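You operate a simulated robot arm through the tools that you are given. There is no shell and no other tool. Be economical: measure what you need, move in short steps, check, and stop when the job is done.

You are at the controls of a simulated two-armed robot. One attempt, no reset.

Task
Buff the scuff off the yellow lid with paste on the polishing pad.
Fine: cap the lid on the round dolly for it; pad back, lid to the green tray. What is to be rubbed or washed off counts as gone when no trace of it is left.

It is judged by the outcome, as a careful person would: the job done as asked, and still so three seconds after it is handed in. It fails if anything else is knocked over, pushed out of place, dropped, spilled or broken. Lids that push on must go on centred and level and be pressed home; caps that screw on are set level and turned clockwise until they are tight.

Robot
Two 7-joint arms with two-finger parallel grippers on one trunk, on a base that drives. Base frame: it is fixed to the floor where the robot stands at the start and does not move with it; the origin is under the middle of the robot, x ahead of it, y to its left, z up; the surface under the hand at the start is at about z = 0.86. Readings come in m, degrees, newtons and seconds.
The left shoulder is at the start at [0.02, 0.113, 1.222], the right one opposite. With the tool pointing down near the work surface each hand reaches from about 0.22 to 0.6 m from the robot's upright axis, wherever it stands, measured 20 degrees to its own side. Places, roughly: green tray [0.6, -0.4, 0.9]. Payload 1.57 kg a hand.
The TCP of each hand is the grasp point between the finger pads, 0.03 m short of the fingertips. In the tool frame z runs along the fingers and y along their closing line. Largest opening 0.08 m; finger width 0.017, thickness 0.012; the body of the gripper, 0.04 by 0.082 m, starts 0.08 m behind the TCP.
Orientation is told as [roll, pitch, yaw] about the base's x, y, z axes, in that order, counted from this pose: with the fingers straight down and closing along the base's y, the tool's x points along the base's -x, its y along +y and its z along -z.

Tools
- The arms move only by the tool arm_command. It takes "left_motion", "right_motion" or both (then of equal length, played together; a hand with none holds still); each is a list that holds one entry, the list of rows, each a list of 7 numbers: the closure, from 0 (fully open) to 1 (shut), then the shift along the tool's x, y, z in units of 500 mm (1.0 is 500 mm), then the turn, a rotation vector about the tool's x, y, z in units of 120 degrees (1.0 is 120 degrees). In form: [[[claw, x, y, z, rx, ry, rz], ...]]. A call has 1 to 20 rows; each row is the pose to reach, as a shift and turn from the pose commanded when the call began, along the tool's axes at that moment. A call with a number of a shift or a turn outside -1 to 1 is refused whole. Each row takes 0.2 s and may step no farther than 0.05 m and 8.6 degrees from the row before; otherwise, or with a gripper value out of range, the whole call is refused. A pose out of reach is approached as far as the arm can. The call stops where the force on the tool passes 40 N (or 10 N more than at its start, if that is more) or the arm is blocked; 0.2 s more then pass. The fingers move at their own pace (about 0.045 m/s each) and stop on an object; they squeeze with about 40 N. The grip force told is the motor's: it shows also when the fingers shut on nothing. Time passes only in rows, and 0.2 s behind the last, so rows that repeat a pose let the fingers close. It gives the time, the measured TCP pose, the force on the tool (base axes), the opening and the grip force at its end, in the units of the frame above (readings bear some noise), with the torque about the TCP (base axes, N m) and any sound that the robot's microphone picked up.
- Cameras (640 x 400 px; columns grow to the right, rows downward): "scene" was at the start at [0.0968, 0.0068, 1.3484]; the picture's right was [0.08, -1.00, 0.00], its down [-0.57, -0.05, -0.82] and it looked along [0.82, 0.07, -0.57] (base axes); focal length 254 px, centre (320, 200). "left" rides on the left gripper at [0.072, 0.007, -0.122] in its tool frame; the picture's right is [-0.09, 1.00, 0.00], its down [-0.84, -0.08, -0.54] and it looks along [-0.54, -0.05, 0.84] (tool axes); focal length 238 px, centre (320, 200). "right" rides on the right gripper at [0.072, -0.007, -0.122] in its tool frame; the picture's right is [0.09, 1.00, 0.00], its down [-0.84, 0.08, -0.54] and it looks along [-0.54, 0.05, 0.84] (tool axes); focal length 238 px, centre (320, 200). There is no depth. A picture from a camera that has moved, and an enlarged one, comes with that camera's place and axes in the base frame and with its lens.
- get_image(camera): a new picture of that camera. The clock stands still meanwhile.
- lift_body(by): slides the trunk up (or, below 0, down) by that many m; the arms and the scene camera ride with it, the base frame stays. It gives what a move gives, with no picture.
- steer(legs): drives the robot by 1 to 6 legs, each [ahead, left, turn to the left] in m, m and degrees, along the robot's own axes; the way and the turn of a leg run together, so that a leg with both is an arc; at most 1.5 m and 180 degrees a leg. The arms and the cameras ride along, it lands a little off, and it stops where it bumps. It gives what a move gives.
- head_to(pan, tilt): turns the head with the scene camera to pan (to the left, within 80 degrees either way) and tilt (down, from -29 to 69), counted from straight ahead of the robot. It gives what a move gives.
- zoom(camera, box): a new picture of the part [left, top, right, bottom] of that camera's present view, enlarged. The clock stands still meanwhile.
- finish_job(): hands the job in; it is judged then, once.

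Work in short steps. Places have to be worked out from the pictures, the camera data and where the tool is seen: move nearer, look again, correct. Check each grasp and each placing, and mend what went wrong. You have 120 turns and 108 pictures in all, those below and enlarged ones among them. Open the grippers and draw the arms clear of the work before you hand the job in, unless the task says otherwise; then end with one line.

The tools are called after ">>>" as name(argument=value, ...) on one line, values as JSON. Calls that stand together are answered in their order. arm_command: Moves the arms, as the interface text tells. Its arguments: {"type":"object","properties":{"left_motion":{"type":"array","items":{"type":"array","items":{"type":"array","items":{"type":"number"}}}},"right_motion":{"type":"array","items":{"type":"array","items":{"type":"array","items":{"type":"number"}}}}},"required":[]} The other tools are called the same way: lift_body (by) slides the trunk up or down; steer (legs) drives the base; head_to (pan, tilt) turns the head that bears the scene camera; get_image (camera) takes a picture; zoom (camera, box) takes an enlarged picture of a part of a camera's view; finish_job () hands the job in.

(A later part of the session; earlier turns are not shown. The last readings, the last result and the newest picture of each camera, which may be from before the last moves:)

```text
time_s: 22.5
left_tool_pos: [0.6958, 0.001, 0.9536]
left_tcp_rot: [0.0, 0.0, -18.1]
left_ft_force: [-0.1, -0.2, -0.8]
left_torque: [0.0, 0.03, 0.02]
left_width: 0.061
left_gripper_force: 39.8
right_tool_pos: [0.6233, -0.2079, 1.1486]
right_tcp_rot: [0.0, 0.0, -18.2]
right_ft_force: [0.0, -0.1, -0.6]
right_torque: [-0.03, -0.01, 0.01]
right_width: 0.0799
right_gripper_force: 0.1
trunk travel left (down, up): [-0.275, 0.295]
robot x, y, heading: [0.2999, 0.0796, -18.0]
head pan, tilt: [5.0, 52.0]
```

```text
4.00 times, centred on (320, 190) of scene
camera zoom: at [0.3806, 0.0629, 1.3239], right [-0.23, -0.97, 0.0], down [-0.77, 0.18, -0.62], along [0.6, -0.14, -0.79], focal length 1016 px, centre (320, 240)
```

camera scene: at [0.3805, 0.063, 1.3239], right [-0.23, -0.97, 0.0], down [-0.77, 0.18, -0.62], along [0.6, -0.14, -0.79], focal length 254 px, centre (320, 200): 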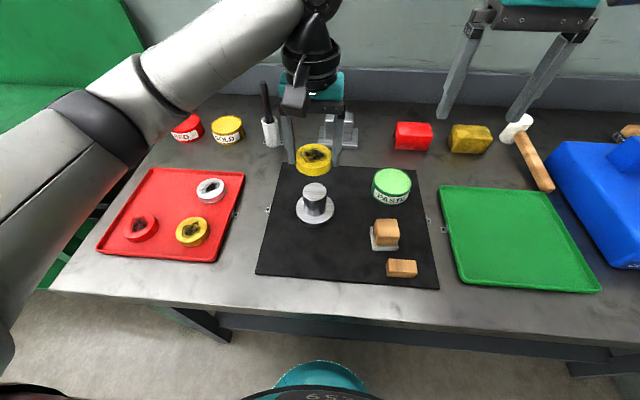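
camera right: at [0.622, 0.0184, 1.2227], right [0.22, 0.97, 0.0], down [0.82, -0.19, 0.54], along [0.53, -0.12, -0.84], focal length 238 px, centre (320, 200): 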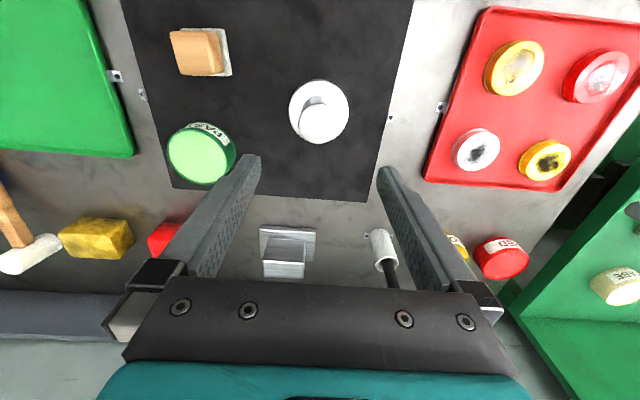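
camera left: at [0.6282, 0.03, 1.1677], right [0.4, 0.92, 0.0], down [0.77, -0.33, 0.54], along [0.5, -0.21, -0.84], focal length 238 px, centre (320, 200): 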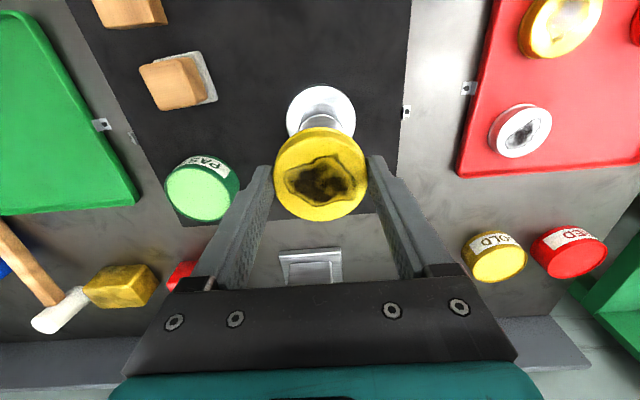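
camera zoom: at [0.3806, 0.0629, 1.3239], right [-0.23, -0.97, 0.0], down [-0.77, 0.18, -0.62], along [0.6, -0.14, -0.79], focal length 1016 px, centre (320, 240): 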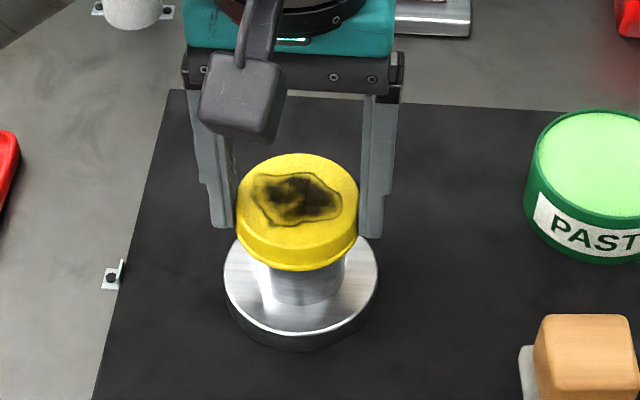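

Sideways force gone. Continue down until it bears on the peg.

>>> arm_command(left_motion=[[[1, 0, 0, 0.004, 0, 0, 0], [1, 0, 0, 0.008, 0, 0, 0], [1, 0, 0, 0.012, 0, 0, 0], [1, 0, 0, 0.016, 0, 0, 0]]])

>>> zoom(camera="scene", box=[270, 140, 370, 240])

```text
time_s: 23.5
left_tool_pos: [0.6969, -0.0002, 0.9507]
left_tcp_rot: [-0.1, -0.5, -18.0]
left_ft_force: [2.8, 3.5, 33.7]
left_torque: [0.12, -0.03, -0.07]
left_width: 0.0611
left_gripper_force: 39.8
right_tool_pos: [0.6217, -0.2082, 1.15]
right_tcp_rot: [-0.1, -0.2, -18.1]
right_ft_force: [-0.4, 0.2, -0.4]
right_torque: [0.02, -0.02, 0.0]
right_width: 0.08
right_gripper_force: 0.1
trunk travel left (down, up): [-0.275, 0.295]
robot x, y, heading: [0.2999, 0.0825, -18.1]
head pan, tilt: [5.0, 52.0]
```

```text
4.00 times, centred on (320, 190) of scene
camera zoom: at [0.3789, 0.0638, 1.3243], right [-0.23, -0.97, 0.0], down [-0.77, 0.18, -0.62], along [0.6, -0.14, -0.79], focal length 1016 px, centre (320, 240)
```

zoom: 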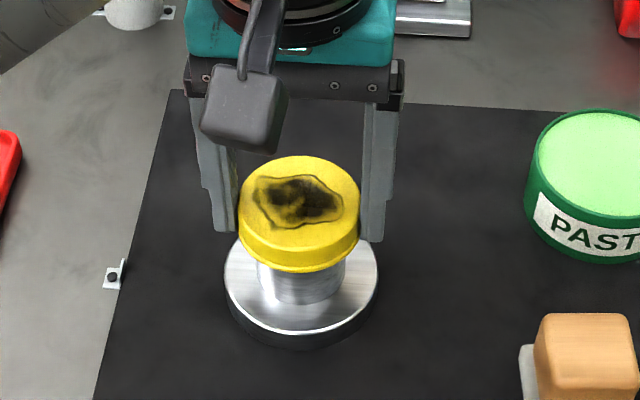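

34 N vertical: the lid is pressed home at TCP z≈0.951. Ease the pressure, open, and back the left hand straight up.

>>> arm_command(left_motion=[[[1, 0, 0, -0.01, 0, 0, 0], [0.5, 0, 0, -0.01, 0, 0, 0], [0, 0, 0, -0.01, 0, 0, 0], [0, 0, 0, -0.01, 0, 0, 0], [0, 0, 0, -0.03, 0, 0, 0], [0, 0, 0, -0.08, 0, 0, 0], [0, 0, 0, -0.15, 0, 0, 0], [0, 0, 0, -0.22, 0, 0, 0], [0, 0, 0, -0.3, 0, 0, 0]]])

>>> zoom(camera="scene", box=[270, 140, 370, 240])

>>> zoom(camera="left", box=[240, 70, 400, 190])

```text
time_s: 25.5
left_tool_pos: [0.6962, 0.0006, 1.0948]
left_tcp_rot: [0.0, 0.0, -18.1]
left_ft_force: [-0.5, -0.6, 0.0]
left_torque: [0.01, -0.04, 0.0]
left_width: 0.0802
left_gripper_force: 0.0
right_tool_pos: [0.6224, -0.2087, 1.1491]
right_tcp_rot: [0.0, 0.0, -18.2]
right_ft_force: [-0.7, 0.1, -0.2]
right_torque: [-0.01, -0.01, 0.01]
right_width: 0.08
right_gripper_force: 0.2
trunk travel left (down, up): [-0.275, 0.295]
robot x, y, heading: [0.2977, 0.087, -18.2]
head pan, tilt: [5.0, 52.0]
```

```text
4.00 times, centred on (320, 190) of scene
camera zoom: at [0.3802, 0.0629, 1.3239], right [-0.23, -0.97, 0.0], down [-0.77, 0.18, -0.62], along [0.6, -0.14, -0.79], focal length 1016 px, centre (320, 240)
```

zoom: 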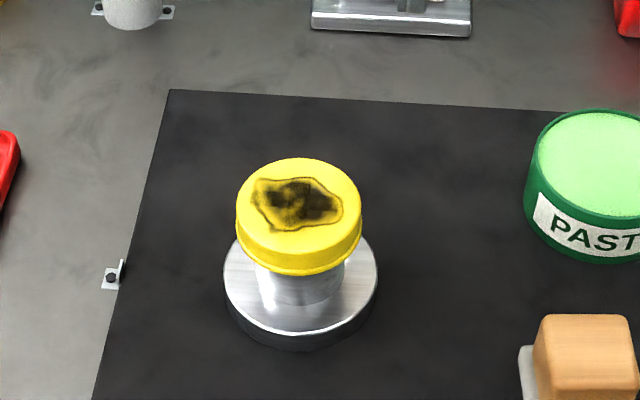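

```text
3.33 times, centred on (320, 130) of left
camera zoom: at [0.6295, 0.0294, 1.2178], right [0.4, 0.92, 0.0], down [0.77, -0.33, 0.54], along [0.5, -0.21, -0.84], focal length 794 px, centre (320, 433)
```

zoom: 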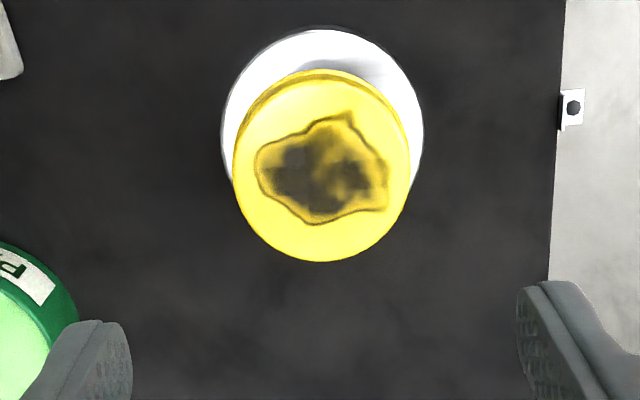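

The lid sits level and centred on the dolly. Move the left hand away left, and bring the right hand above the wooden-handled pad.

>>> arm_command(left_motion=[[[0, 0.02, 0.08, -0.03, 0, 0, 0], [0, 0.04, 0.16, -0.06, 0, 0, 0], [0, 0.06, 0.24, -0.09, 0, 0, 0], [0, 0.08, 0.32, -0.1, 0, 0, 0], [0, 0.1, 0.4, -0.1, 0, 0, 0], [0, 0.1, 0.46, -0.1, 0, 0, 0], [0, 0.1, 0.5, -0.1, 0, 0, 0], [0, 0.1, 0.5, -0.1, 0, 0, 0]]], right_motion=[[[0, 0, 0, 0, 0, 0, 0], [0, 0, 0, 0, 0, 0, 0], [0, 0.02, 0.03, 0.04, 0, 0, 0], [0, 0.04, 0.06, 0.08, 0, 0, 0], [0, 0.06, 0.1, 0.12, 0, 0, 0], [0, 0.08, 0.13, 0.16, 0, 0, 0], [0, 0.105, 0.159, 0.18, 0, 0, 0], [0, 0.105, 0.159, 0.18, 0, 0, 0]]])

>>> get_image(camera="right")

```text
time_s: 27.3
left_tool_pos: [0.7285, 0.2552, 1.1454]
left_tcp_rot: [0.0, 0.1, -18.1]
left_ft_force: [0.0, 0.1, 1.3]
left_torque: [-0.01, 0.03, -0.04]
left_width: 0.0799
left_gripper_force: 0.0
right_tool_pos: [0.5995, -0.1152, 1.0604]
right_tcp_rot: [0.0, -0.1, -18.2]
right_ft_force: [0.1, 0.6, -0.5]
right_torque: [0.0, 0.0, 0.02]
right_width: 0.0801
right_gripper_force: 0.2
trunk travel left (down, up): [-0.275, 0.295]
robot x, y, heading: [0.2965, 0.086, -18.4]
head pan, tilt: [5.0, 52.0]
```

```text
65 pictures are left
camera right: at [0.5285, -0.1001, 1.1829], right [0.22, 0.97, 0.0], down [0.82, -0.19, 0.54], along [0.53, -0.12, -0.84], focal length 238 px, centre (320, 200)
```

right: 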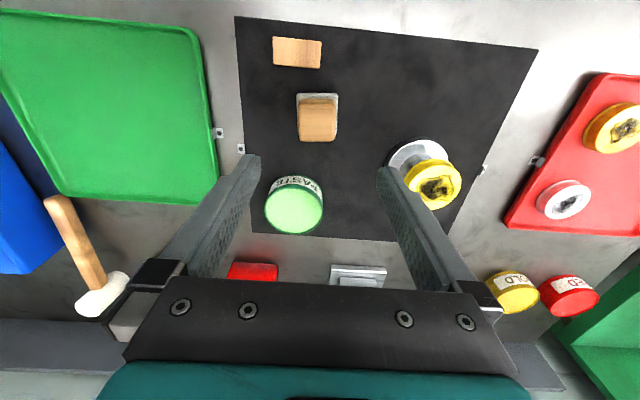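

Zoom for the handle's size and orientation.

>>> zoom(camera="right", box=[260, 30, 380, 160])

>>> zoom(camera="scene", box=[350, 160, 450, 290])

```text
3.08 times, centred on (320, 95) of right
camera zoom: at [0.5285, -0.1001, 1.1829], right [0.22, 0.97, 0.0], down [0.82, -0.19, 0.54], along [0.53, -0.12, -0.84], focal length 733 px, centre (320, 523)
```

zoom: 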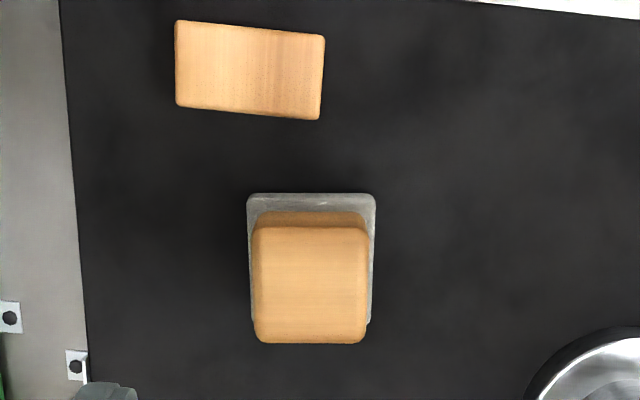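

```text
3.08 times, centred on (400, 225) of scene
camera zoom: at [0.3805, 0.0627, 1.3239], right [-0.23, -0.97, 0.0], down [-0.77, 0.18, -0.62], along [0.6, -0.14, -0.79], focal length 782 px, centre (74, 123)
```

zoom: 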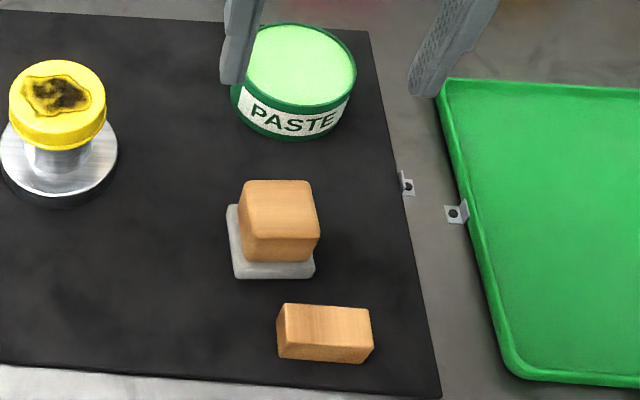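

Handle is ~42 mm wide, top z≈0.919, rotated ~5° from the hand. Align and lower to just above the felt.

>>> arm_command(right_motion=[[[0, 0.004, -0.008, 0.06, 0, 0, -0.045], [0, 0.004, -0.008, 0.12, 0, 0, -0.045], [0, 0.004, -0.008, 0.18, 0, 0, -0.045], [0, 0.004, -0.008, 0.22, 0, 0, -0.045]]])

>>> get_image(camera="right")

```text
time_s: 28.3
left_tool_pos: [0.7278, 0.2544, 1.1472]
left_tcp_rot: [0.1, 0.0, -18.1]
left_ft_force: [-0.2, 0.4, -0.7]
left_torque: [0.01, -0.06, 0.0]
left_width: 0.0802
left_gripper_force: 0.0
right_tool_pos: [0.5949, -0.1178, 0.9498]
right_tcp_rot: [0.0, -0.1, -12.7]
right_ft_force: [0.4, -0.4, -0.3]
right_torque: [0.02, 0.0, 0.05]
right_width: 0.0802
right_gripper_force: 0.1
trunk travel left (down, up): [-0.275, 0.295]
robot x, y, heading: [0.2974, 0.0834, -18.2]
head pan, tilt: [5.0, 52.0]
```

```text
62 pictures are left
camera right: at [0.5225, -0.109, 1.073], right [0.13, 0.99, 0.0], down [0.83, -0.11, 0.54], along [0.54, -0.07, -0.84], focal length 238 px, centre (320, 200)
```

right: 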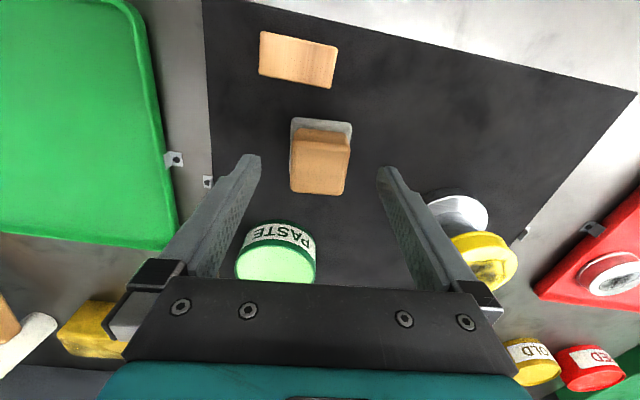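

Aligned. Lower to TCP z≈0.91 and close on the handle.

>>> arm_command(right_motion=[[[0, 0, 0, 0.03, 0, 0, 0], [0, 0, 0, 0.06, 0, 0, 0], [0, 0, 0, 0.08, 0, 0, 0], [1, 0, 0, 0.08, 0, 0, 0], [1, 0, 0, 0.08, 0, 0, 0], [1, 0, 0, 0.08, 0, 0, 0], [1, 0, 0, 0.08, 0, 0, 0]]])

>>> zoom(camera="scene", box=[350, 160, 450, 290])

```text
time_s: 29.9
left_tool_pos: [0.7264, 0.2558, 1.1468]
left_tcp_rot: [0.0, -0.1, -18.1]
left_ft_force: [0.1, -0.2, 0.5]
left_torque: [0.01, -0.03, 0.02]
left_width: 0.0799
left_gripper_force: 0.1
right_tool_pos: [0.5974, -0.1172, 0.9103]
right_tcp_rot: [0.1, -0.1, -12.8]
right_ft_force: [0.5, 0.0, 5.0]
right_torque: [0.12, 0.04, -0.03]
right_width: 0.0414
right_gripper_force: 28.6
trunk travel left (down, up): [-0.275, 0.295]
robot x, y, heading: [0.2968, 0.0804, -18.2]
head pan, tilt: [5.0, 52.0]
```

```text
3.08 times, centred on (400, 225) of scene
camera zoom: at [0.3805, 0.063, 1.324], right [-0.23, -0.97, 0.0], down [-0.77, 0.18, -0.62], along [0.6, -0.14, -0.79], focal length 782 px, centre (74, 123)
```

zoom: 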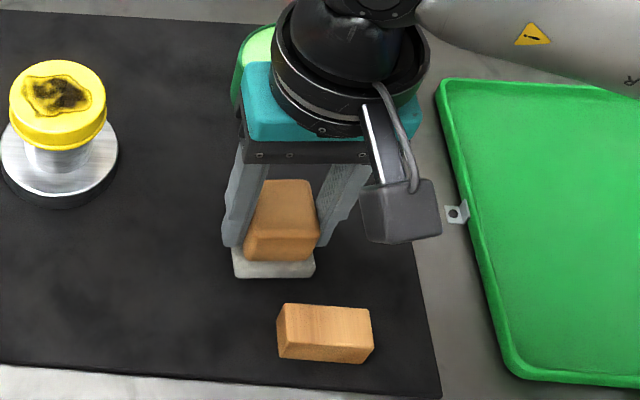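

Handle gripped at 41 mm (home pose ≈ [0.596, −0.1175, 0.910], yaw −12.7). Lift gently.

>>> arm_command(right_motion=[[[1, 0, 0, 0, 0, 0, 0], [1, 0, 0, -0.01, 0, 0, 0], [1, 0, 0, -0.03, 0, 0, 0], [1, 0, 0, -0.06, 0, 0, 0], [1, 0, 0, -0.1, 0, 0, 0], [1, 0, 0, -0.14, 0, 0, 0], [1, 0, 0, -0.18, 0, 0, 0], [1, 0, 0, -0.22, 0, 0, 0]]])

>>> get_image(camera="right")

>>> zoom(camera="scene", box=[270, 110, 450, 290])

```text
time_s: 31.7
left_tool_pos: [0.7278, 0.255, 1.1452]
left_tcp_rot: [0.0, 0.0, -18.1]
left_ft_force: [0.0, 0.4, 0.9]
left_torque: [0.0, 0.0, -0.03]
left_width: 0.08
left_gripper_force: 0.1
right_tool_pos: [0.5966, -0.1174, 1.0209]
right_tcp_rot: [0.1, 0.0, -12.8]
right_ft_force: [-0.1, -0.5, -1.2]
right_torque: [-0.02, -0.02, 0.05]
right_width: 0.0414
right_gripper_force: 40.0
trunk travel left (down, up): [-0.275, 0.295]
robot x, y, heading: [0.2983, 0.084, -18.1]
head pan, tilt: [5.0, 52.0]
```

```text
60 pictures are left
camera right: at [0.5235, -0.1088, 1.1442], right [0.13, 0.99, 0.0], down [0.83, -0.11, 0.54], along [0.54, -0.07, -0.84], focal length 238 px, centre (320, 200)
```

right: 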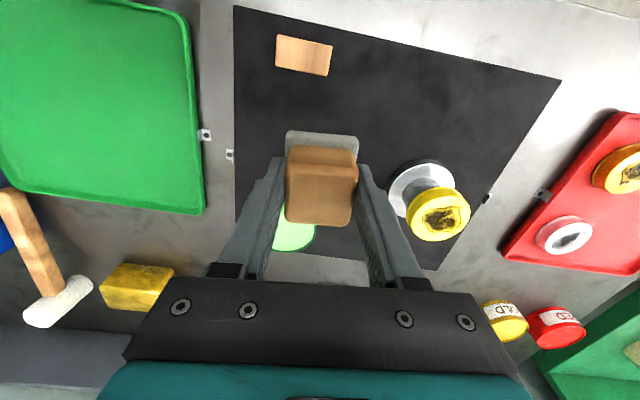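

```text
2.22 times, centred on (360, 200) of scene
camera zoom: at [0.3806, 0.063, 1.3239], right [-0.23, -0.97, 0.0], down [-0.77, 0.18, -0.62], along [0.6, -0.14, -0.79], focal length 565 px, centre (231, 200)
```

zoom: 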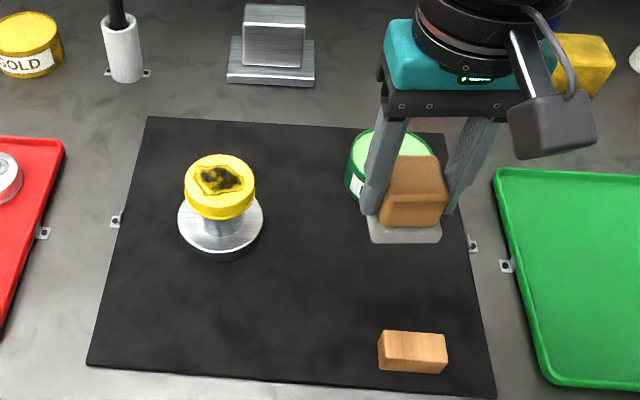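

Pad held. The paste pot is triangulated at about [0.708, −0.178], rim z≈0.912. Move over it, still high, and check from the scene and left cameras.

>>> arm_command(right_motion=[[[1, -0.05, -0.015, 0, 0, 0, 0], [1, -0.11, -0.03, 0, 0, 0, 0], [1, -0.17, -0.05, 0, 0, 0, 0], [1, -0.22, -0.065, 0, 0, 0, 0], [1, -0.244, -0.069, 0, 0, 0, 0], [1, -0.244, -0.069, 0.04, 0, 0, 0], [1, -0.244, -0.069, 0.07, 0, 0, 0]]])

>>> zoom(camera="scene", box=[340, 100, 440, 220])

>>> zoom(camera="right", box=[240, 100, 400, 260])

```text
time_s: 33.3
left_tool_pos: [0.7277, 0.2557, 1.1466]
left_tcp_rot: [-0.1, 0.0, -18.2]
left_ft_force: [0.3, 0.7, 0.0]
left_torque: [0.01, 0.03, -0.01]
left_width: 0.08
left_gripper_force: 0.1
right_tool_pos: [0.7073, -0.1786, 0.9852]
right_tcp_rot: [0.0, 0.0, -12.8]
right_ft_force: [0.5, -0.2, -1.4]
right_torque: [0.0, 0.03, -0.02]
right_width: 0.0416
right_gripper_force: 40.1
trunk travel left (down, up): [-0.275, 0.295]
robot x, y, heading: [0.2976, 0.0843, -18.2]
head pan, tilt: [5.0, 52.0]
```

```text
3.33 times, centred on (390, 160) of scene
camera zoom: at [0.3806, 0.0629, 1.3239], right [-0.23, -0.97, 0.0], down [-0.77, 0.18, -0.62], along [0.6, -0.14, -0.79], focal length 847 px, centre (87, 333)
```

zoom: 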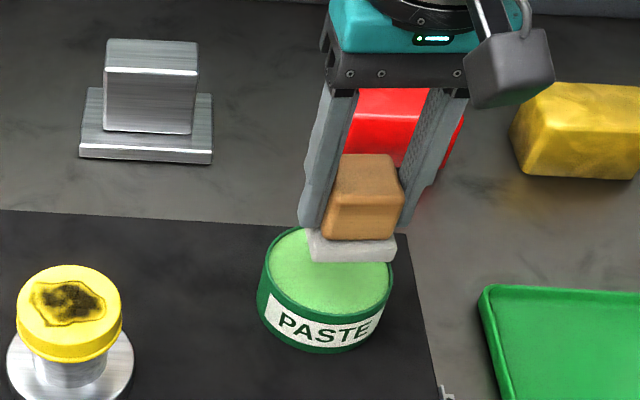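

```text
2.50 times, centred on (320, 180) of right
camera zoom: at [0.6343, -0.1703, 1.1096], right [0.13, 0.99, 0.0], down [0.83, -0.11, 0.54], along [0.54, -0.07, -0.84], focal length 596 px, centre (320, 250)
```

zoom: 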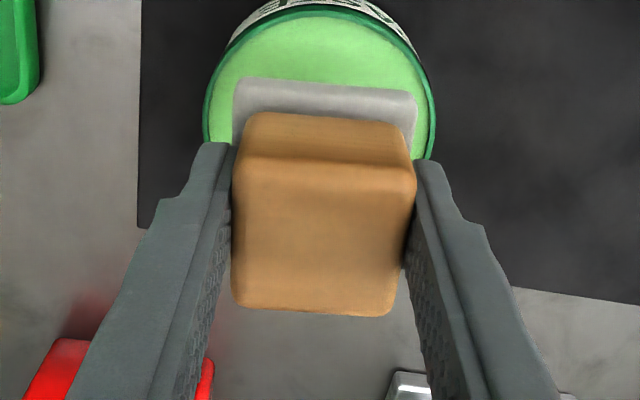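

Comparing both views, the pot rim is lower (~0.90) and its centre a bit farther forward. Shift 6 mm forward and lower another 2 cm, then compare again.

>>> arm_command(right_motion=[[[1, -0.012, 0, 0.01, 0, 0, 0], [1, -0.012, 0, 0.025, 0, 0, 0], [1, -0.012, 0, 0.04, 0, 0, 0], [1, -0.012, 0, 0.046, 0, 0, 0]]])

>>> zoom(camera="scene", box=[340, 110, 440, 220])

>>> zoom(camera="right", box=[240, 80, 400, 240])

```text
time_s: 34.3
left_tool_pos: [0.7277, 0.2545, 1.1453]
left_tcp_rot: [0.0, -0.1, -18.1]
left_ft_force: [0.3, -0.7, 0.4]
left_torque: [-0.02, -0.02, 0.01]
left_width: 0.0803
left_gripper_force: 0.1
right_tool_pos: [0.7136, -0.1799, 0.9636]
right_tcp_rot: [0.0, 0.0, -12.7]
right_ft_force: [-0.3, 0.4, -0.9]
right_torque: [0.01, -0.01, -0.01]
right_width: 0.0415
right_gripper_force: 39.7
trunk travel left (down, up): [-0.275, 0.295]
robot x, y, heading: [0.3006, 0.0822, -18.2]
head pan, tilt: [5.0, 52.0]
```

```text
3.64 times, centred on (390, 165) of scene
camera zoom: at [0.3806, 0.0629, 1.3239], right [-0.23, -0.97, 0.0], down [-0.77, 0.18, -0.62], along [0.6, -0.14, -0.79], focal length 924 px, centre (66, 327)
```

zoom: 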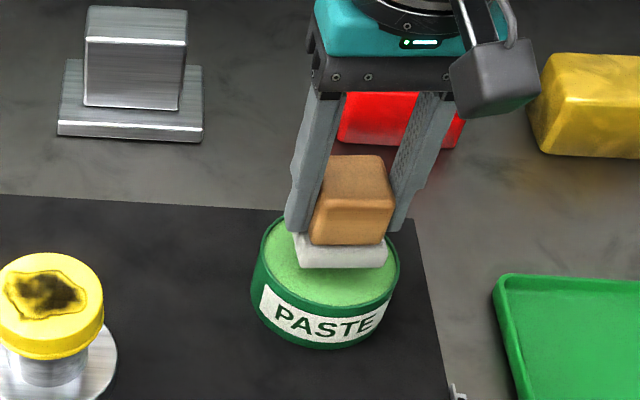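

```text
2.50 times, centred on (320, 160) of right
camera zoom: at [0.6414, -0.1709, 1.0865], right [0.13, 0.99, 0.0], down [0.83, -0.11, 0.54], along [0.54, -0.07, -0.84], focal length 596 px, centre (320, 300)
```

zoom: 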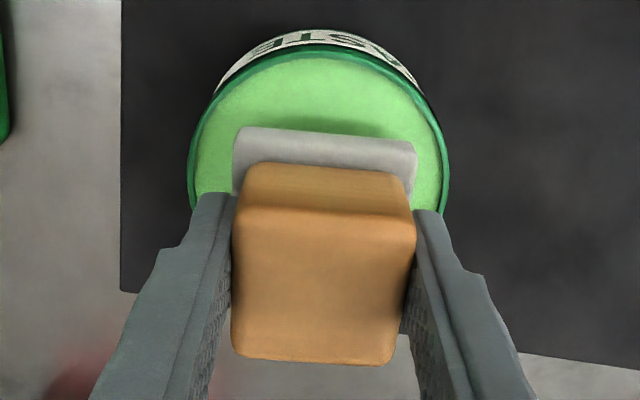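

Nearly centred; nudge 3 mm back and 2 mm left and descend gently until light contact with the paste.

>>> arm_command(right_motion=[[[1, 0.006, 0.004, 0.006, 0, 0, 0], [1, 0.006, 0.004, 0.012, 0, 0, 0], [1, 0.006, 0.004, 0.018, 0, 0, 0], [1, 0.006, 0.004, 0.024, 0, 0, 0]]])

>>> zoom(camera="scene", box=[340, 110, 440, 220])

>>> zoom(camera="right", box=[240, 80, 400, 240])

```text
time_s: 35.3
left_tool_pos: [0.7271, 0.2545, 1.1466]
left_tcp_rot: [0.0, 0.0, -18.1]
left_ft_force: [0.0, 0.6, -0.2]
left_torque: [-0.04, -0.01, 0.03]
left_width: 0.0801
left_gripper_force: 0.1
right_tool_pos: [0.7121, -0.1768, 0.95]
right_tcp_rot: [0.0, 0.1, -12.7]
right_ft_force: [-0.4, -0.6, -0.8]
right_torque: [0.01, 0.01, 0.02]
right_width: 0.0414
right_gripper_force: 40.1
trunk travel left (down, up): [-0.275, 0.295]
robot x, y, heading: [0.3014, 0.0866, -18.4]
head pan, tilt: [5.0, 52.0]
```

```text
3.64 times, centred on (390, 165) of scene
camera zoom: at [0.3806, 0.0629, 1.3239], right [-0.23, -0.97, 0.0], down [-0.77, 0.18, -0.62], along [0.6, -0.14, -0.79], focal length 924 px, centre (66, 327)
```

zoom: 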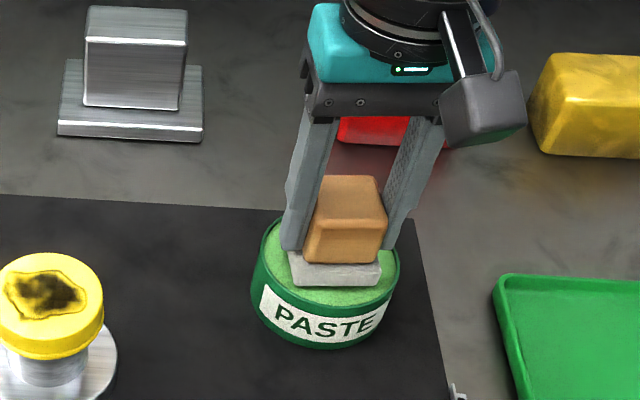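

```text
2.50 times, centred on (320, 160) of right
camera zoom: at [0.6386, -0.1689, 1.0742], right [0.13, 0.99, 0.0], down [0.83, -0.11, 0.54], along [0.54, -0.07, -0.84], focal length 596 px, centre (320, 300)
```

zoom: 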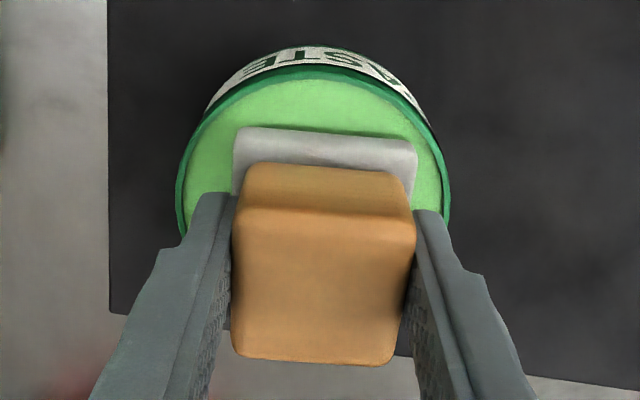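

Nearly touching. Continue down in 1.5 mm steps.

>>> arm_command(right_motion=[[[1, 0, -0.001, 0.004, 0, 0, 0], [1, 0, -0.002, 0.008, 0, 0, 0], [1, 0, -0.002, 0.012, 0, 0, 0]]])

>>> zoom(camera="right", box=[240, 80, 400, 240])

```text
time_s: 36.1
left_tool_pos: [0.7265, 0.2551, 1.1474]
left_tcp_rot: [0.0, -0.1, -18.1]
left_ft_force: [-0.3, 0.0, -0.4]
left_torque: [-0.01, -0.02, -0.02]
left_width: 0.08
left_gripper_force: 0.1
right_tool_pos: [0.7107, -0.1782, 0.9486]
right_tcp_rot: [0.0, -0.3, -12.9]
right_ft_force: [-4.7, -1.0, 22.6]
right_torque: [0.05, 0.68, 0.09]
right_width: 0.0415
right_gripper_force: 40.1
trunk travel left (down, up): [-0.275, 0.295]
robot x, y, heading: [0.2958, 0.0839, -18.2]
head pan, tilt: [5.0, 52.0]
```

```text
2.50 times, centred on (320, 160) of right
camera zoom: at [0.6378, -0.1697, 1.0712], right [0.13, 0.99, 0.0], down [0.83, -0.11, 0.55], along [0.54, -0.07, -0.84], focal length 596 px, centre (320, 300)
```

zoom: 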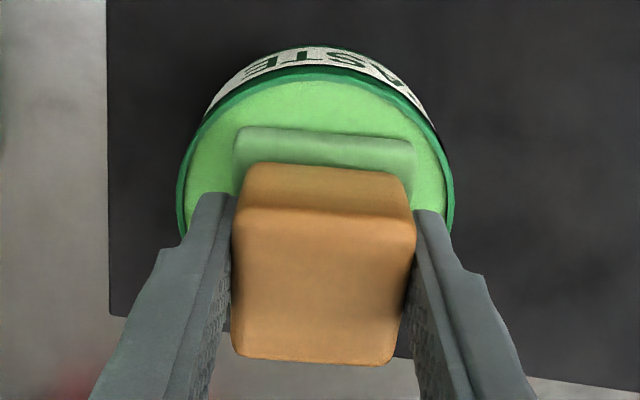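

The felt has turned green: paste taken up. Lift out and carry the pad above the lid.

>>> arm_command(right_motion=[[[1, 0, 0, -0.02, 0, 0, 0], [1, 0, 0, -0.06, 0, 0, 0], [1, 0, 0, -0.11, 0, 0, 0], [1, 0, 0, -0.165, 0, 0, 0], [1, 0.02, 0.05, -0.165, 0, 0, 0], [1, 0.04, 0.11, -0.165, 0, 0, 0], [1, 0.06, 0.17, -0.165, 0, 0, 0], [1, 0.08, 0.23, -0.165, 0, 0, 0], [1, 0.095, 0.29, -0.165, 0, 0, 0], [1, 0.105, 0.342, -0.165, 0, 0, 0], [1, 0.105, 0.342, -0.165, 0, 0, 0]]])

>>> zoom(camera="scene", box=[260, 110, 420, 240])

>>> zoom(camera="right", box=[240, 80, 400, 240])

```text
time_s: 38.5
left_tool_pos: [0.7279, 0.255, 1.146]
left_tcp_rot: [0.0, 0.0, -18.1]
left_ft_force: [-0.1, 0.1, -0.1]
left_torque: [0.04, 0.01, 0.03]
left_width: 0.08
left_gripper_force: 0.0
right_tool_pos: [0.6993, 0.0003, 1.027]
right_tcp_rot: [0.0, 0.0, -12.8]
right_ft_force: [-0.3, 0.0, -0.8]
right_torque: [-0.02, -0.02, -0.03]
right_width: 0.0415
right_gripper_force: 40.0
trunk travel left (down, up): [-0.275, 0.295]
robot x, y, heading: [0.3013, 0.0831, -18.1]
head pan, tilt: [5.0, 52.0]
```

```text
3.08 times, centred on (340, 175) of scene
camera zoom: at [0.3805, 0.0627, 1.3239], right [-0.23, -0.97, 0.0], down [-0.77, 0.18, -0.62], along [0.6, -0.14, -0.79], focal length 782 px, centre (258, 277)
```

zoom: 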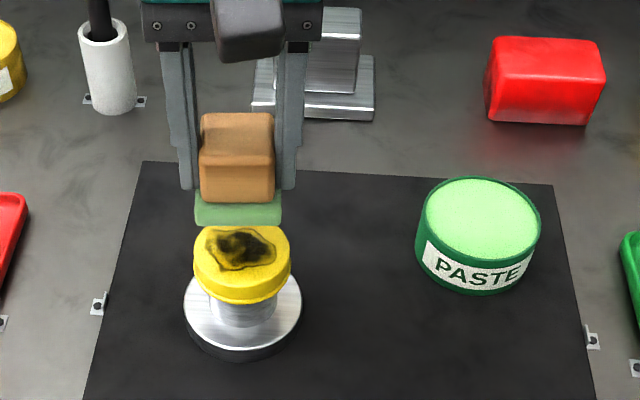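

```text
2.50 times, centred on (320, 160) of right
camera zoom: at [0.6262, 0.0095, 1.1497], right [0.13, 0.99, 0.0], down [0.83, -0.11, 0.54], along [0.54, -0.07, -0.84], focal length 596 px, centre (320, 300)
```

zoom: 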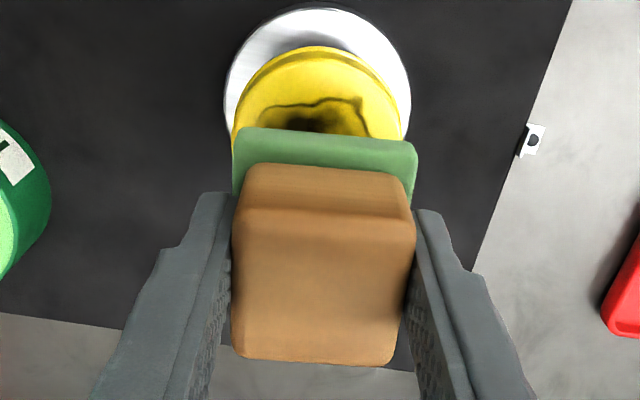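

Pad is centred over the lid. Lower until light contact.

>>> arm_command(right_motion=[[[1, 0, 0, 0.03, 0, 0, 0], [1, 0, 0, 0.06, 0, 0, 0], [1, 0, 0, 0.072, 0, 0, 0], [1, 0, 0, 0.078, 0, 0, 0], [1, 0, 0, 0.084, 0, 0, 0]]])

>>> zoom(camera="scene", box=[260, 110, 420, 240])

```text
time_s: 39.7
left_tool_pos: [0.728, 0.2546, 1.1465]
left_tcp_rot: [0.0, 0.1, -18.0]
left_ft_force: [-0.1, 0.0, -0.4]
left_torque: [0.02, 0.0, 0.0]
left_width: 0.0798
left_gripper_force: 0.1
right_tool_pos: [0.6987, 0.0005, 0.9856]
right_tcp_rot: [0.1, 0.0, -12.7]
right_ft_force: [-0.7, 0.6, -0.9]
right_torque: [-0.02, -0.03, 0.0]
right_width: 0.0418
right_gripper_force: 40.2
trunk travel left (down, up): [-0.275, 0.295]
robot x, y, heading: [0.3005, 0.0835, -18.4]
head pan, tilt: [5.0, 52.0]
```

```text
3.08 times, centred on (340, 175) of scene
camera zoom: at [0.3806, 0.0629, 1.3239], right [-0.23, -0.97, 0.0], down [-0.77, 0.18, -0.62], along [0.6, -0.14, -0.79], focal length 782 px, centre (258, 277)
```

zoom: 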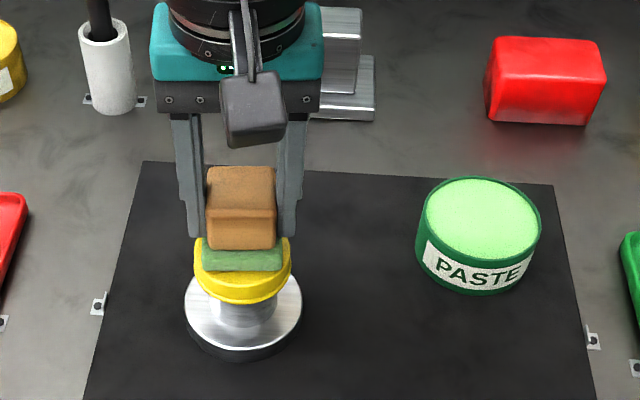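

Not touching yet; continue down in 1 mm steps.

>>> arm_command(right_motion=[[[1, 0, 0, 0.002, 0, 0, 0], [1, 0, 0, 0.004, 0, 0, 0], [1, 0, 0, 0.006, 0, 0, 0]]])

```text
time_s: 40.5
left_tool_pos: [0.7264, 0.2551, 1.1468]
left_tcp_rot: [0.1, 0.1, -18.1]
left_ft_force: [-0.9, 0.2, 0.2]
left_torque: [-0.01, 0.0, 0.01]
left_width: 0.0801
left_gripper_force: 0.1
right_tool_pos: [0.6979, -0.0002, 0.9843]
right_tcp_rot: [0.1, -0.2, -12.8]
right_ft_force: [0.6, -0.5, 16.4]
right_torque: [-0.04, 0.01, -0.03]
right_width: 0.0415
right_gripper_force: 40.1
trunk travel left (down, up): [-0.275, 0.295]
robot x, y, heading: [0.2983, 0.0852, -18.0]
head pan, tilt: [5.0, 52.0]
```

Contact at 16 N. Try a short, gentle stroke set and check that the dolly and lid stay put.

>>> arm_command(right_motion=[[[1, 0.012, 0, -0.001, 0, 0, 0], [1, 0.024, 0, -0.001, 0, 0, 0], [1, 0.012, 0, -0.001, 0, 0, 0], [1, 0, 0, -0.001, 0, 0, 0], [1, -0.012, 0, -0.001, 0, 0, 0], [1, -0.024, 0, -0.001, 0, 0, 0], [1, -0.012, 0, -0.001, 0, 0, 0], [1, 0, 0, -0.001, 0, 0, 0], [1, 0, 0.012, -0.001, 0, 0, 0], [1, 0, 0.024, -0.001, 0, 0, 0], [1, 0, 0.012, -0.001, 0, 0, 0], [1, 0, 0, -0.001, 0, 0, 0], [1, 0, -0.012, -0.001, 0, 0, 0], [1, 0, -0.024, -0.001, 0, 0, 0], [1, 0, -0.012, -0.001, 0, 0, 0], [1, 0, 0, -0.001, 0, 0, 0]]])

>>> zoom(camera="scene", box=[260, 110, 420, 240])

```text
time_s: 43.9
left_tool_pos: [0.7267, 0.2529, 1.1471]
left_tcp_rot: [0.0, 0.0, -18.0]
left_ft_force: [0.6, 0.1, 0.1]
left_torque: [0.0, 0.01, 0.03]
left_width: 0.0801
left_gripper_force: 0.1
right_tool_pos: [0.6966, -0.0045, 0.9831]
right_tcp_rot: [-0.1, -0.3, -13.0]
right_ft_force: [-1.2, -8.5, 19.0]
right_torque: [-0.23, 0.09, 0.01]
right_width: 0.0413
right_gripper_force: 40.5
trunk travel left (down, up): [-0.275, 0.295]
robot x, y, heading: [0.2993, 0.0827, -18.0]
head pan, tilt: [5.0, 52.0]
```

```text
3.08 times, centred on (340, 175) of scene
camera zoom: at [0.379, 0.0619, 1.3241], right [-0.23, -0.97, 0.0], down [-0.77, 0.18, -0.62], along [0.6, -0.14, -0.79], focal length 782 px, centre (258, 277)
```

zoom: 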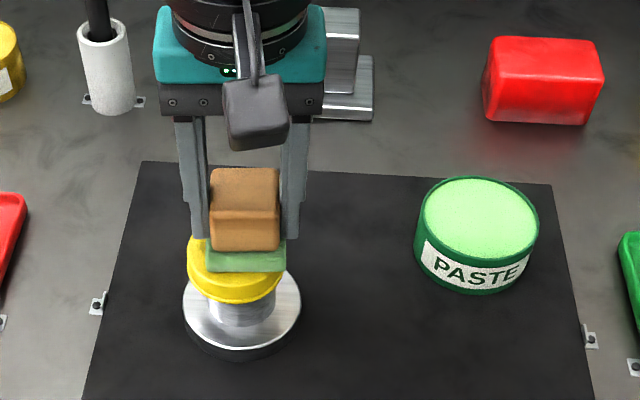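

The pad drags the lid a little in its play on the peg. Lift to inspect progress.

>>> arm_command(right_motion=[[[1, 0, 0, -0.02, 0, 0, 0], [1, 0, 0, -0.08, 0, 0, 0], [1, 0.03, 0, -0.16, 0, 0, 0], [1, 0.07, 0, -0.2, 0, 0, 0]]])

>>> zoom(camera="scene", box=[270, 140, 370, 240])

>>> get_image(camera="right")

```text
time_s: 44.9
left_tool_pos: [0.7277, 0.2552, 1.1463]
left_tcp_rot: [0.0, 0.0, -18.1]
left_ft_force: [0.2, 0.0, -0.4]
left_torque: [-0.01, 0.02, 0.01]
left_width: 0.0798
left_gripper_force: 0.0
right_tool_pos: [0.6617, 0.0073, 1.0812]
right_tcp_rot: [0.0, 0.0, -12.8]
right_ft_force: [0.4, 0.4, -1.4]
right_torque: [0.0, 0.0, 0.01]
right_width: 0.0414
right_gripper_force: 40.3
trunk travel left (down, up): [-0.275, 0.295]
robot x, y, heading: [0.3033, 0.086, -18.1]
head pan, tilt: [5.0, 52.0]
```

```text
4.00 times, centred on (320, 190) of scene
camera zoom: at [0.3804, 0.063, 1.3239], right [-0.23, -0.97, 0.0], down [-0.77, 0.18, -0.62], along [0.6, -0.14, -0.79], focal length 1016 px, centre (320, 240)
```

zoom: 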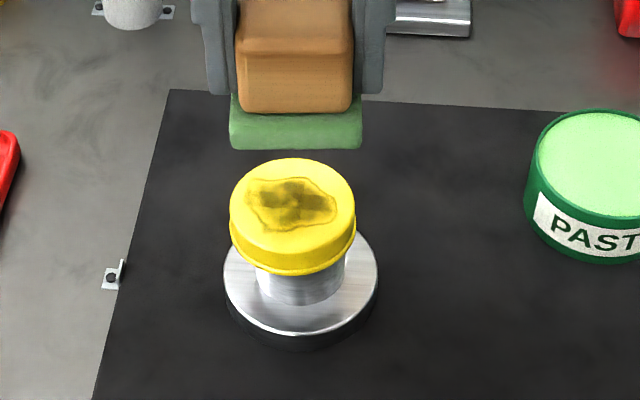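

```text
46 pictures are left
camera right: at [0.5888, 0.0159, 1.2057], right [0.13, 0.99, 0.0], down [0.83, -0.11, 0.54], along [0.54, -0.07, -0.84], focal length 238 px, centre (320, 200)
```

right: 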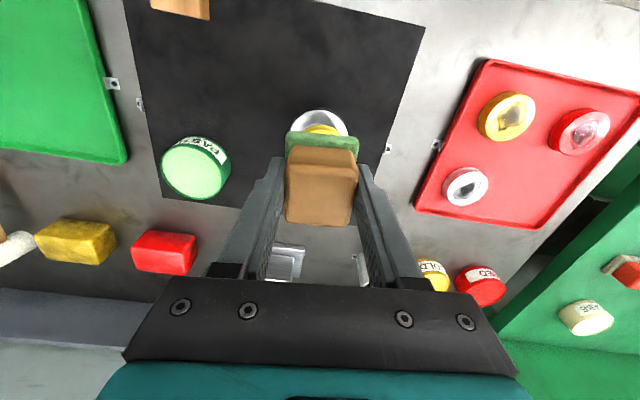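

The scuff is fading and the lid stays level. Go back with slightly lighter pressure for a longer rub.

>>> arm_command(right_motion=[[[1, -0.03, 0, 0.08, 0, 0, 0], [1, -0.07, 0, 0.15, 0, 0, 0], [1, -0.07, 0, 0.188, 0, 0, 0], [1, -0.07, 0, 0.198, 0, 0, 0], [1, -0.05, 0.0, 0.198, 0, 0, 0], [1, -0.056, -0.014, 0.198, 0, 0, 0], [1, -0.07, -0.02, 0.198, 0, 0, 0], [1, -0.084, -0.014, 0.198, 0, 0, 0], [1, -0.09, 0, 0.198, 0, 0, 0], [1, -0.084, 0.014, 0.198, 0, 0, 0], [1, -0.07, 0.02, 0.198, 0, 0, 0], [1, -0.056, 0.014, 0.198, 0, 0, 0], [1, -0.05, 0, 0.198, 0, 0, 0], [1, -0.056, -0.014, 0.198, 0, 0, 0], [1, -0.07, -0.02, 0.198, 0, 0, 0], [1, -0.084, -0.014, 0.198, 0, 0, 0], [1, -0.09, 0, 0.198, 0, 0, 0], [1, -0.084, 0.014, 0.198, 0, 0, 0], [1, -0.07, 0.02, 0.198, 0, 0, 0], [1, -0.07, 0.0, 0.198, 0, 0, 0]]])

>>> arm_command(right_motion=[[[1, -0.02, 0, 0, 0, 0, 0], [1, -0.01, -0.014, 0, 0, 0, 0], [1, 0, -0.02, 0, 0, 0, 0], [1, 0.014, -0.014, 0, 0, 0, 0], [1, 0.02, 0, 0, 0, 0, 0], [1, 0.014, 0.014, 0, 0, 0, 0], [1, 0, 0.02, 0, 0, 0, 0], [1, -0.014, 0.014, 0, 0, 0, 0], [1, -0.02, 0, 0, 0, 0, 0], [1, -0.014, -0.014, 0, 0, 0, 0], [1, 0, -0.02, 0, 0, 0, 0], [1, 0.014, -0.014, 0, 0, 0, 0], [1, 0.02, 0, 0, 0, 0, 0], [1, 0.0, 0, 0, 0, 0, 0], [1, 0, 0, -0.02, 0, 0, 0], [1, 0, 0, -0.08, 0, 0, 0], [1, 0.03, 0, -0.16, 0, 0, 0], [1, 0.07, 0, -0.2, 0, 0, 0]]])

>>> zoom(camera="scene", box=[270, 140, 370, 240])

```text
time_s: 49.1
left_tool_pos: [0.7264, 0.255, 1.1472]
left_tcp_rot: [-0.1, 0.0, -18.0]
left_ft_force: [-1.1, -0.6, 0.5]
left_torque: [0.02, 0.01, -0.03]
left_width: 0.0802
left_gripper_force: 0.0
right_tool_pos: [0.6957, 0.0032, 0.9843]
right_tcp_rot: [0.3, 0.0, -12.6]
right_ft_force: [1.0, 6.2, 12.0]
right_torque: [0.14, -0.08, 0.03]
right_width: 0.0415
right_gripper_force: 39.6
trunk travel left (down, up): [-0.275, 0.295]
robot x, y, heading: [0.2978, 0.0847, -18.2]
head pan, tilt: [5.0, 52.0]
```

```text
time_s: 52.9
left_tool_pos: [0.7264, 0.2549, 1.1455]
left_tcp_rot: [0.1, 0.0, -18.1]
left_ft_force: [-0.1, 0.5, 0.3]
left_torque: [0.01, 0.0, 0.02]
left_width: 0.0803
left_gripper_force: 0.1
right_tool_pos: [0.6633, 0.0085, 1.0846]
right_tcp_rot: [0.0, -0.1, -12.8]
right_ft_force: [0.3, 0.8, -0.6]
right_torque: [0.0, -0.02, 0.04]
right_width: 0.0414
right_gripper_force: 39.8
trunk travel left (down, up): [-0.275, 0.295]
robot x, y, heading: [0.2971, 0.0866, -18.1]
head pan, tilt: [5.0, 52.0]
```

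```text
4.00 times, centred on (320, 190) of scene
camera zoom: at [0.3804, 0.063, 1.3239], right [-0.23, -0.97, 0.0], down [-0.77, 0.18, -0.62], along [0.6, -0.14, -0.79], focal length 1016 px, centre (320, 240)
```

zoom: 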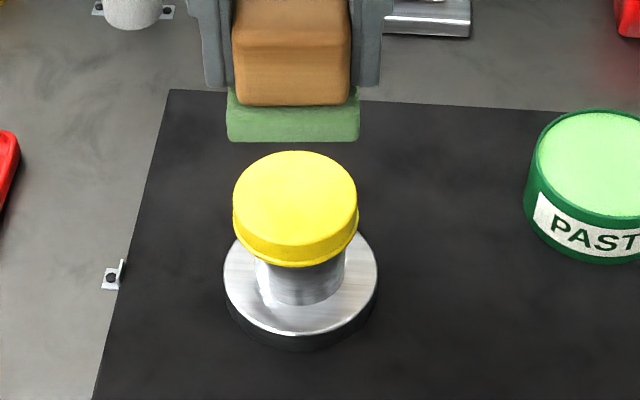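

The scuff looks gone. Return the pad to its original spot on the mat.

>>> arm_command(right_motion=[[[1, 0.02, -0.07, 0, 0, 0, 0], [1, 0.04, -0.14, 0, 0, 0, 0], [1, 0.06, -0.21, 0, 0, 0, 0], [1, 0.073, -0.26, 0, 0, 0, 0], [1, 0.073, -0.274, 0.06, 0, 0, 0], [1, 0.073, -0.274, 0.14, 0, 0, 0], [1, 0.073, -0.274, 0.22, 0, 0, 0], [1, 0.073, -0.274, 0.28, 0, 0, 0], [1, 0.073, -0.274, 0.32, 0, 0, 0], [1, 0.073, -0.274, 0.332, 0, 0, 0], [1, 0.073, -0.274, 0.338, 0, 0, 0]]])

>>> zoom(camera="scene", box=[350, 160, 450, 290])

```text
time_s: 55.3
left_tool_pos: [0.7273, 0.2547, 1.1467]
left_tcp_rot: [0.0, 0.1, -18.0]
left_ft_force: [0.7, -0.1, 0.6]
left_torque: [-0.02, 0.01, -0.01]
left_width: 0.0798
left_gripper_force: 0.0
right_tool_pos: [0.5977, -0.1185, 0.9145]
right_tcp_rot: [0.0, -0.1, -12.7]
right_ft_force: [0.4, 0.4, -1.6]
right_torque: [0.04, -0.01, 0.0]
right_width: 0.0417
right_gripper_force: 40.0
trunk travel left (down, up): [-0.275, 0.295]
robot x, y, heading: [0.294, 0.0841, -18.1]
head pan, tilt: [5.0, 52.0]
```

```text
3.08 times, centred on (400, 225) of scene
camera zoom: at [0.3806, 0.0629, 1.3239], right [-0.23, -0.97, 0.0], down [-0.77, 0.18, -0.62], along [0.6, -0.14, -0.79], focal length 782 px, centre (74, 123)
```

zoom: 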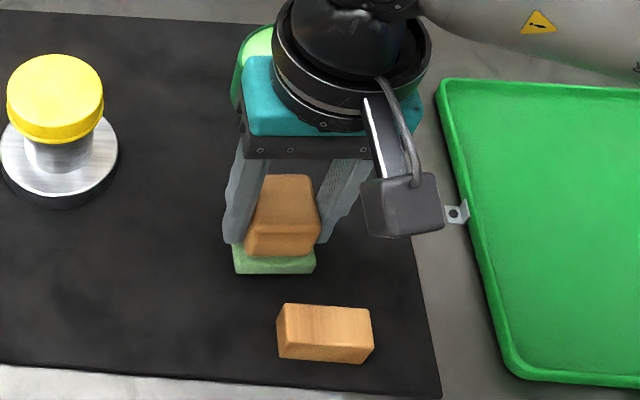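

Right over its old place. Lower the last few mm to contact.

>>> arm_command(right_motion=[[[1, 0, 0, 0.003, 0, 0, 0], [1, 0, 0, 0.006, 0, 0, 0], [1, 0, 0, 0.009, 0, 0, 0]]])

```text
time_s: 56.1
left_tool_pos: [0.7285, 0.2539, 1.1463]
left_tcp_rot: [0.0, 0.0, -18.2]
left_ft_force: [0.5, 0.0, 0.1]
left_torque: [0.02, 0.0, -0.01]
left_width: 0.08
left_gripper_force: 0.0
right_tool_pos: [0.5982, -0.118, 0.9095]
right_tcp_rot: [0.0, -0.1, -12.8]
right_ft_force: [0.4, -1.1, 3.1]
right_torque: [-0.02, 0.1, -0.01]
right_width: 0.0415
right_gripper_force: 39.6
trunk travel left (down, up): [-0.275, 0.295]
robot x, y, heading: [0.2992, 0.0833, -18.1]
head pan, tilt: [5.0, 52.0]
```

Pad is resting on the mat (3 N). Open and withdraw upward.

>>> arm_command(right_motion=[[[0.5, 0, 0, 0, 0, 0, 0], [0, 0, 0, 0, 0, 0, 0], [0, 0, 0, 0, 0, 0, 0], [0, 0, 0, 0, 0, 0, 0], [0, 0, 0, -0.04, 0, 0, 0], [0, 0, 0, -0.12, 0, 0, 0], [0, 0, 0, -0.2, 0, 0, 0], [0, 0, 0, -0.28, 0, 0, 0], [0, 0, 0, -0.34, 0, 0, 0]]])

>>> get_image(camera="scene")

>>> zoom(camera="scene", box=[290, 170, 340, 220])

```text
time_s: 58.1
left_tool_pos: [0.7278, 0.2551, 1.1461]
left_tcp_rot: [-0.1, 0.0, -18.2]
left_ft_force: [0.1, 0.1, -0.2]
left_torque: [-0.01, 0.0, 0.01]
left_width: 0.0801
left_gripper_force: 0.0
right_tool_pos: [0.597, -0.118, 1.0804]
right_tcp_rot: [0.0, -0.1, -12.7]
right_ft_force: [1.2, -0.2, 0.1]
right_torque: [-0.01, 0.04, 0.0]
right_width: 0.0799
right_gripper_force: 0.0
trunk travel left (down, up): [-0.275, 0.295]
robot x, y, heading: [0.299, 0.0851, -18.3]
head pan, tilt: [5.0, 52.0]
```

```text
43 pictures are left
camera scene: at [0.3805, 0.0631, 1.3239], right [-0.23, -0.97, 0.0], down [-0.77, 0.18, -0.62], along [0.6, -0.14, -0.79], focal length 254 px, centre (320, 200)
```

scene: 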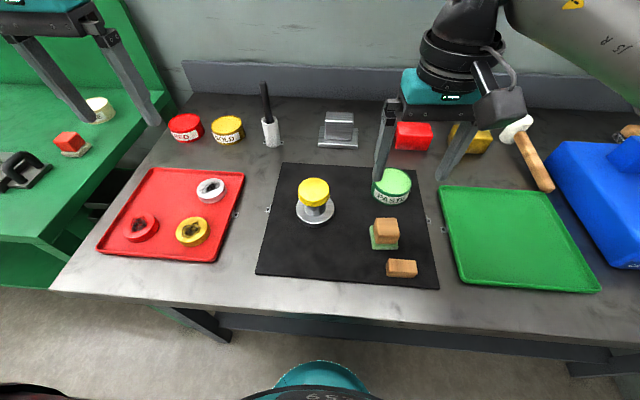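

```text
8.00 times, centred on (315, 195) of scene
camera zoom: at [0.3805, 0.0631, 1.3239], right [-0.23, -0.97, 0.0], down [-0.77, 0.18, -0.62], along [0.6, -0.14, -0.79], focal length 2033 px, centre (360, 240)
```

zoom: 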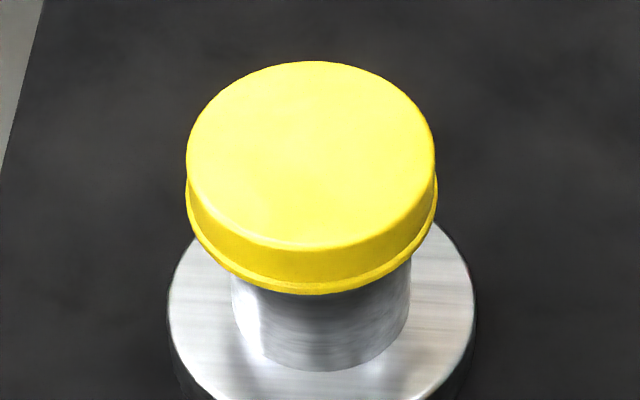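

Looks clean. Bring the right hand above the lid for a close inspection and for picking it up.

>>> arm_command(right_motion=[[[0, -0.03, 0.06, 0, 0, 0, 0], [0, -0.06, 0.12, 0, 0, 0, 0], [0, -0.09, 0.18, 0, 0, 0, 0], [0, -0.12, 0.23, 0, 0, 0, 0], [0, -0.146, 0.277, 0, 0, 0, 0], [0, -0.146, 0.277, 0.06, 0, 0, 0]]])

>>> zoom(camera="right", box=[260, 90, 380, 190])

```text
time_s: 59.5
left_tool_pos: [0.7277, 0.2545, 1.1463]
left_tcp_rot: [0.0, 0.0, -18.2]
left_ft_force: [-0.3, 1.1, 0.8]
left_torque: [-0.02, -0.04, -0.06]
left_width: 0.0799
left_gripper_force: 0.1
right_tool_pos: [0.699, 0.0016, 1.0504]
right_tcp_rot: [0.0, 0.0, -12.7]
right_ft_force: [-0.9, -0.1, 0.0]
right_torque: [-0.02, -0.01, -0.04]
right_width: 0.0801
right_gripper_force: 0.0
trunk travel left (down, up): [-0.275, 0.295]
robot x, y, heading: [0.2984, 0.0828, -18.3]
head pan, tilt: [5.0, 52.0]
```

```text
4.00 times, centred on (320, 140) of right
camera zoom: at [0.6262, 0.0092, 1.174], right [0.13, 0.99, 0.0], down [0.83, -0.11, 0.54], along [0.54, -0.07, -0.84], focal length 953 px, centre (320, 440)
```

zoom: 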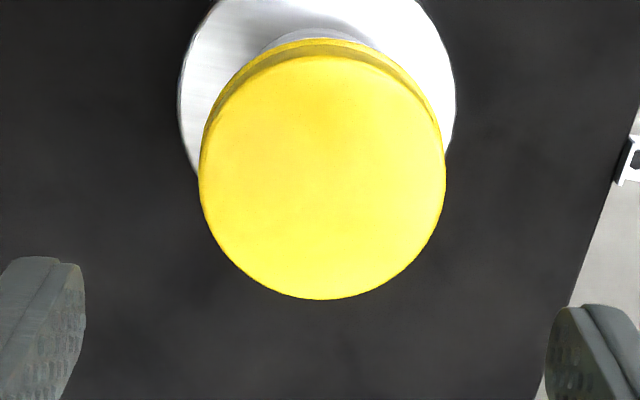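

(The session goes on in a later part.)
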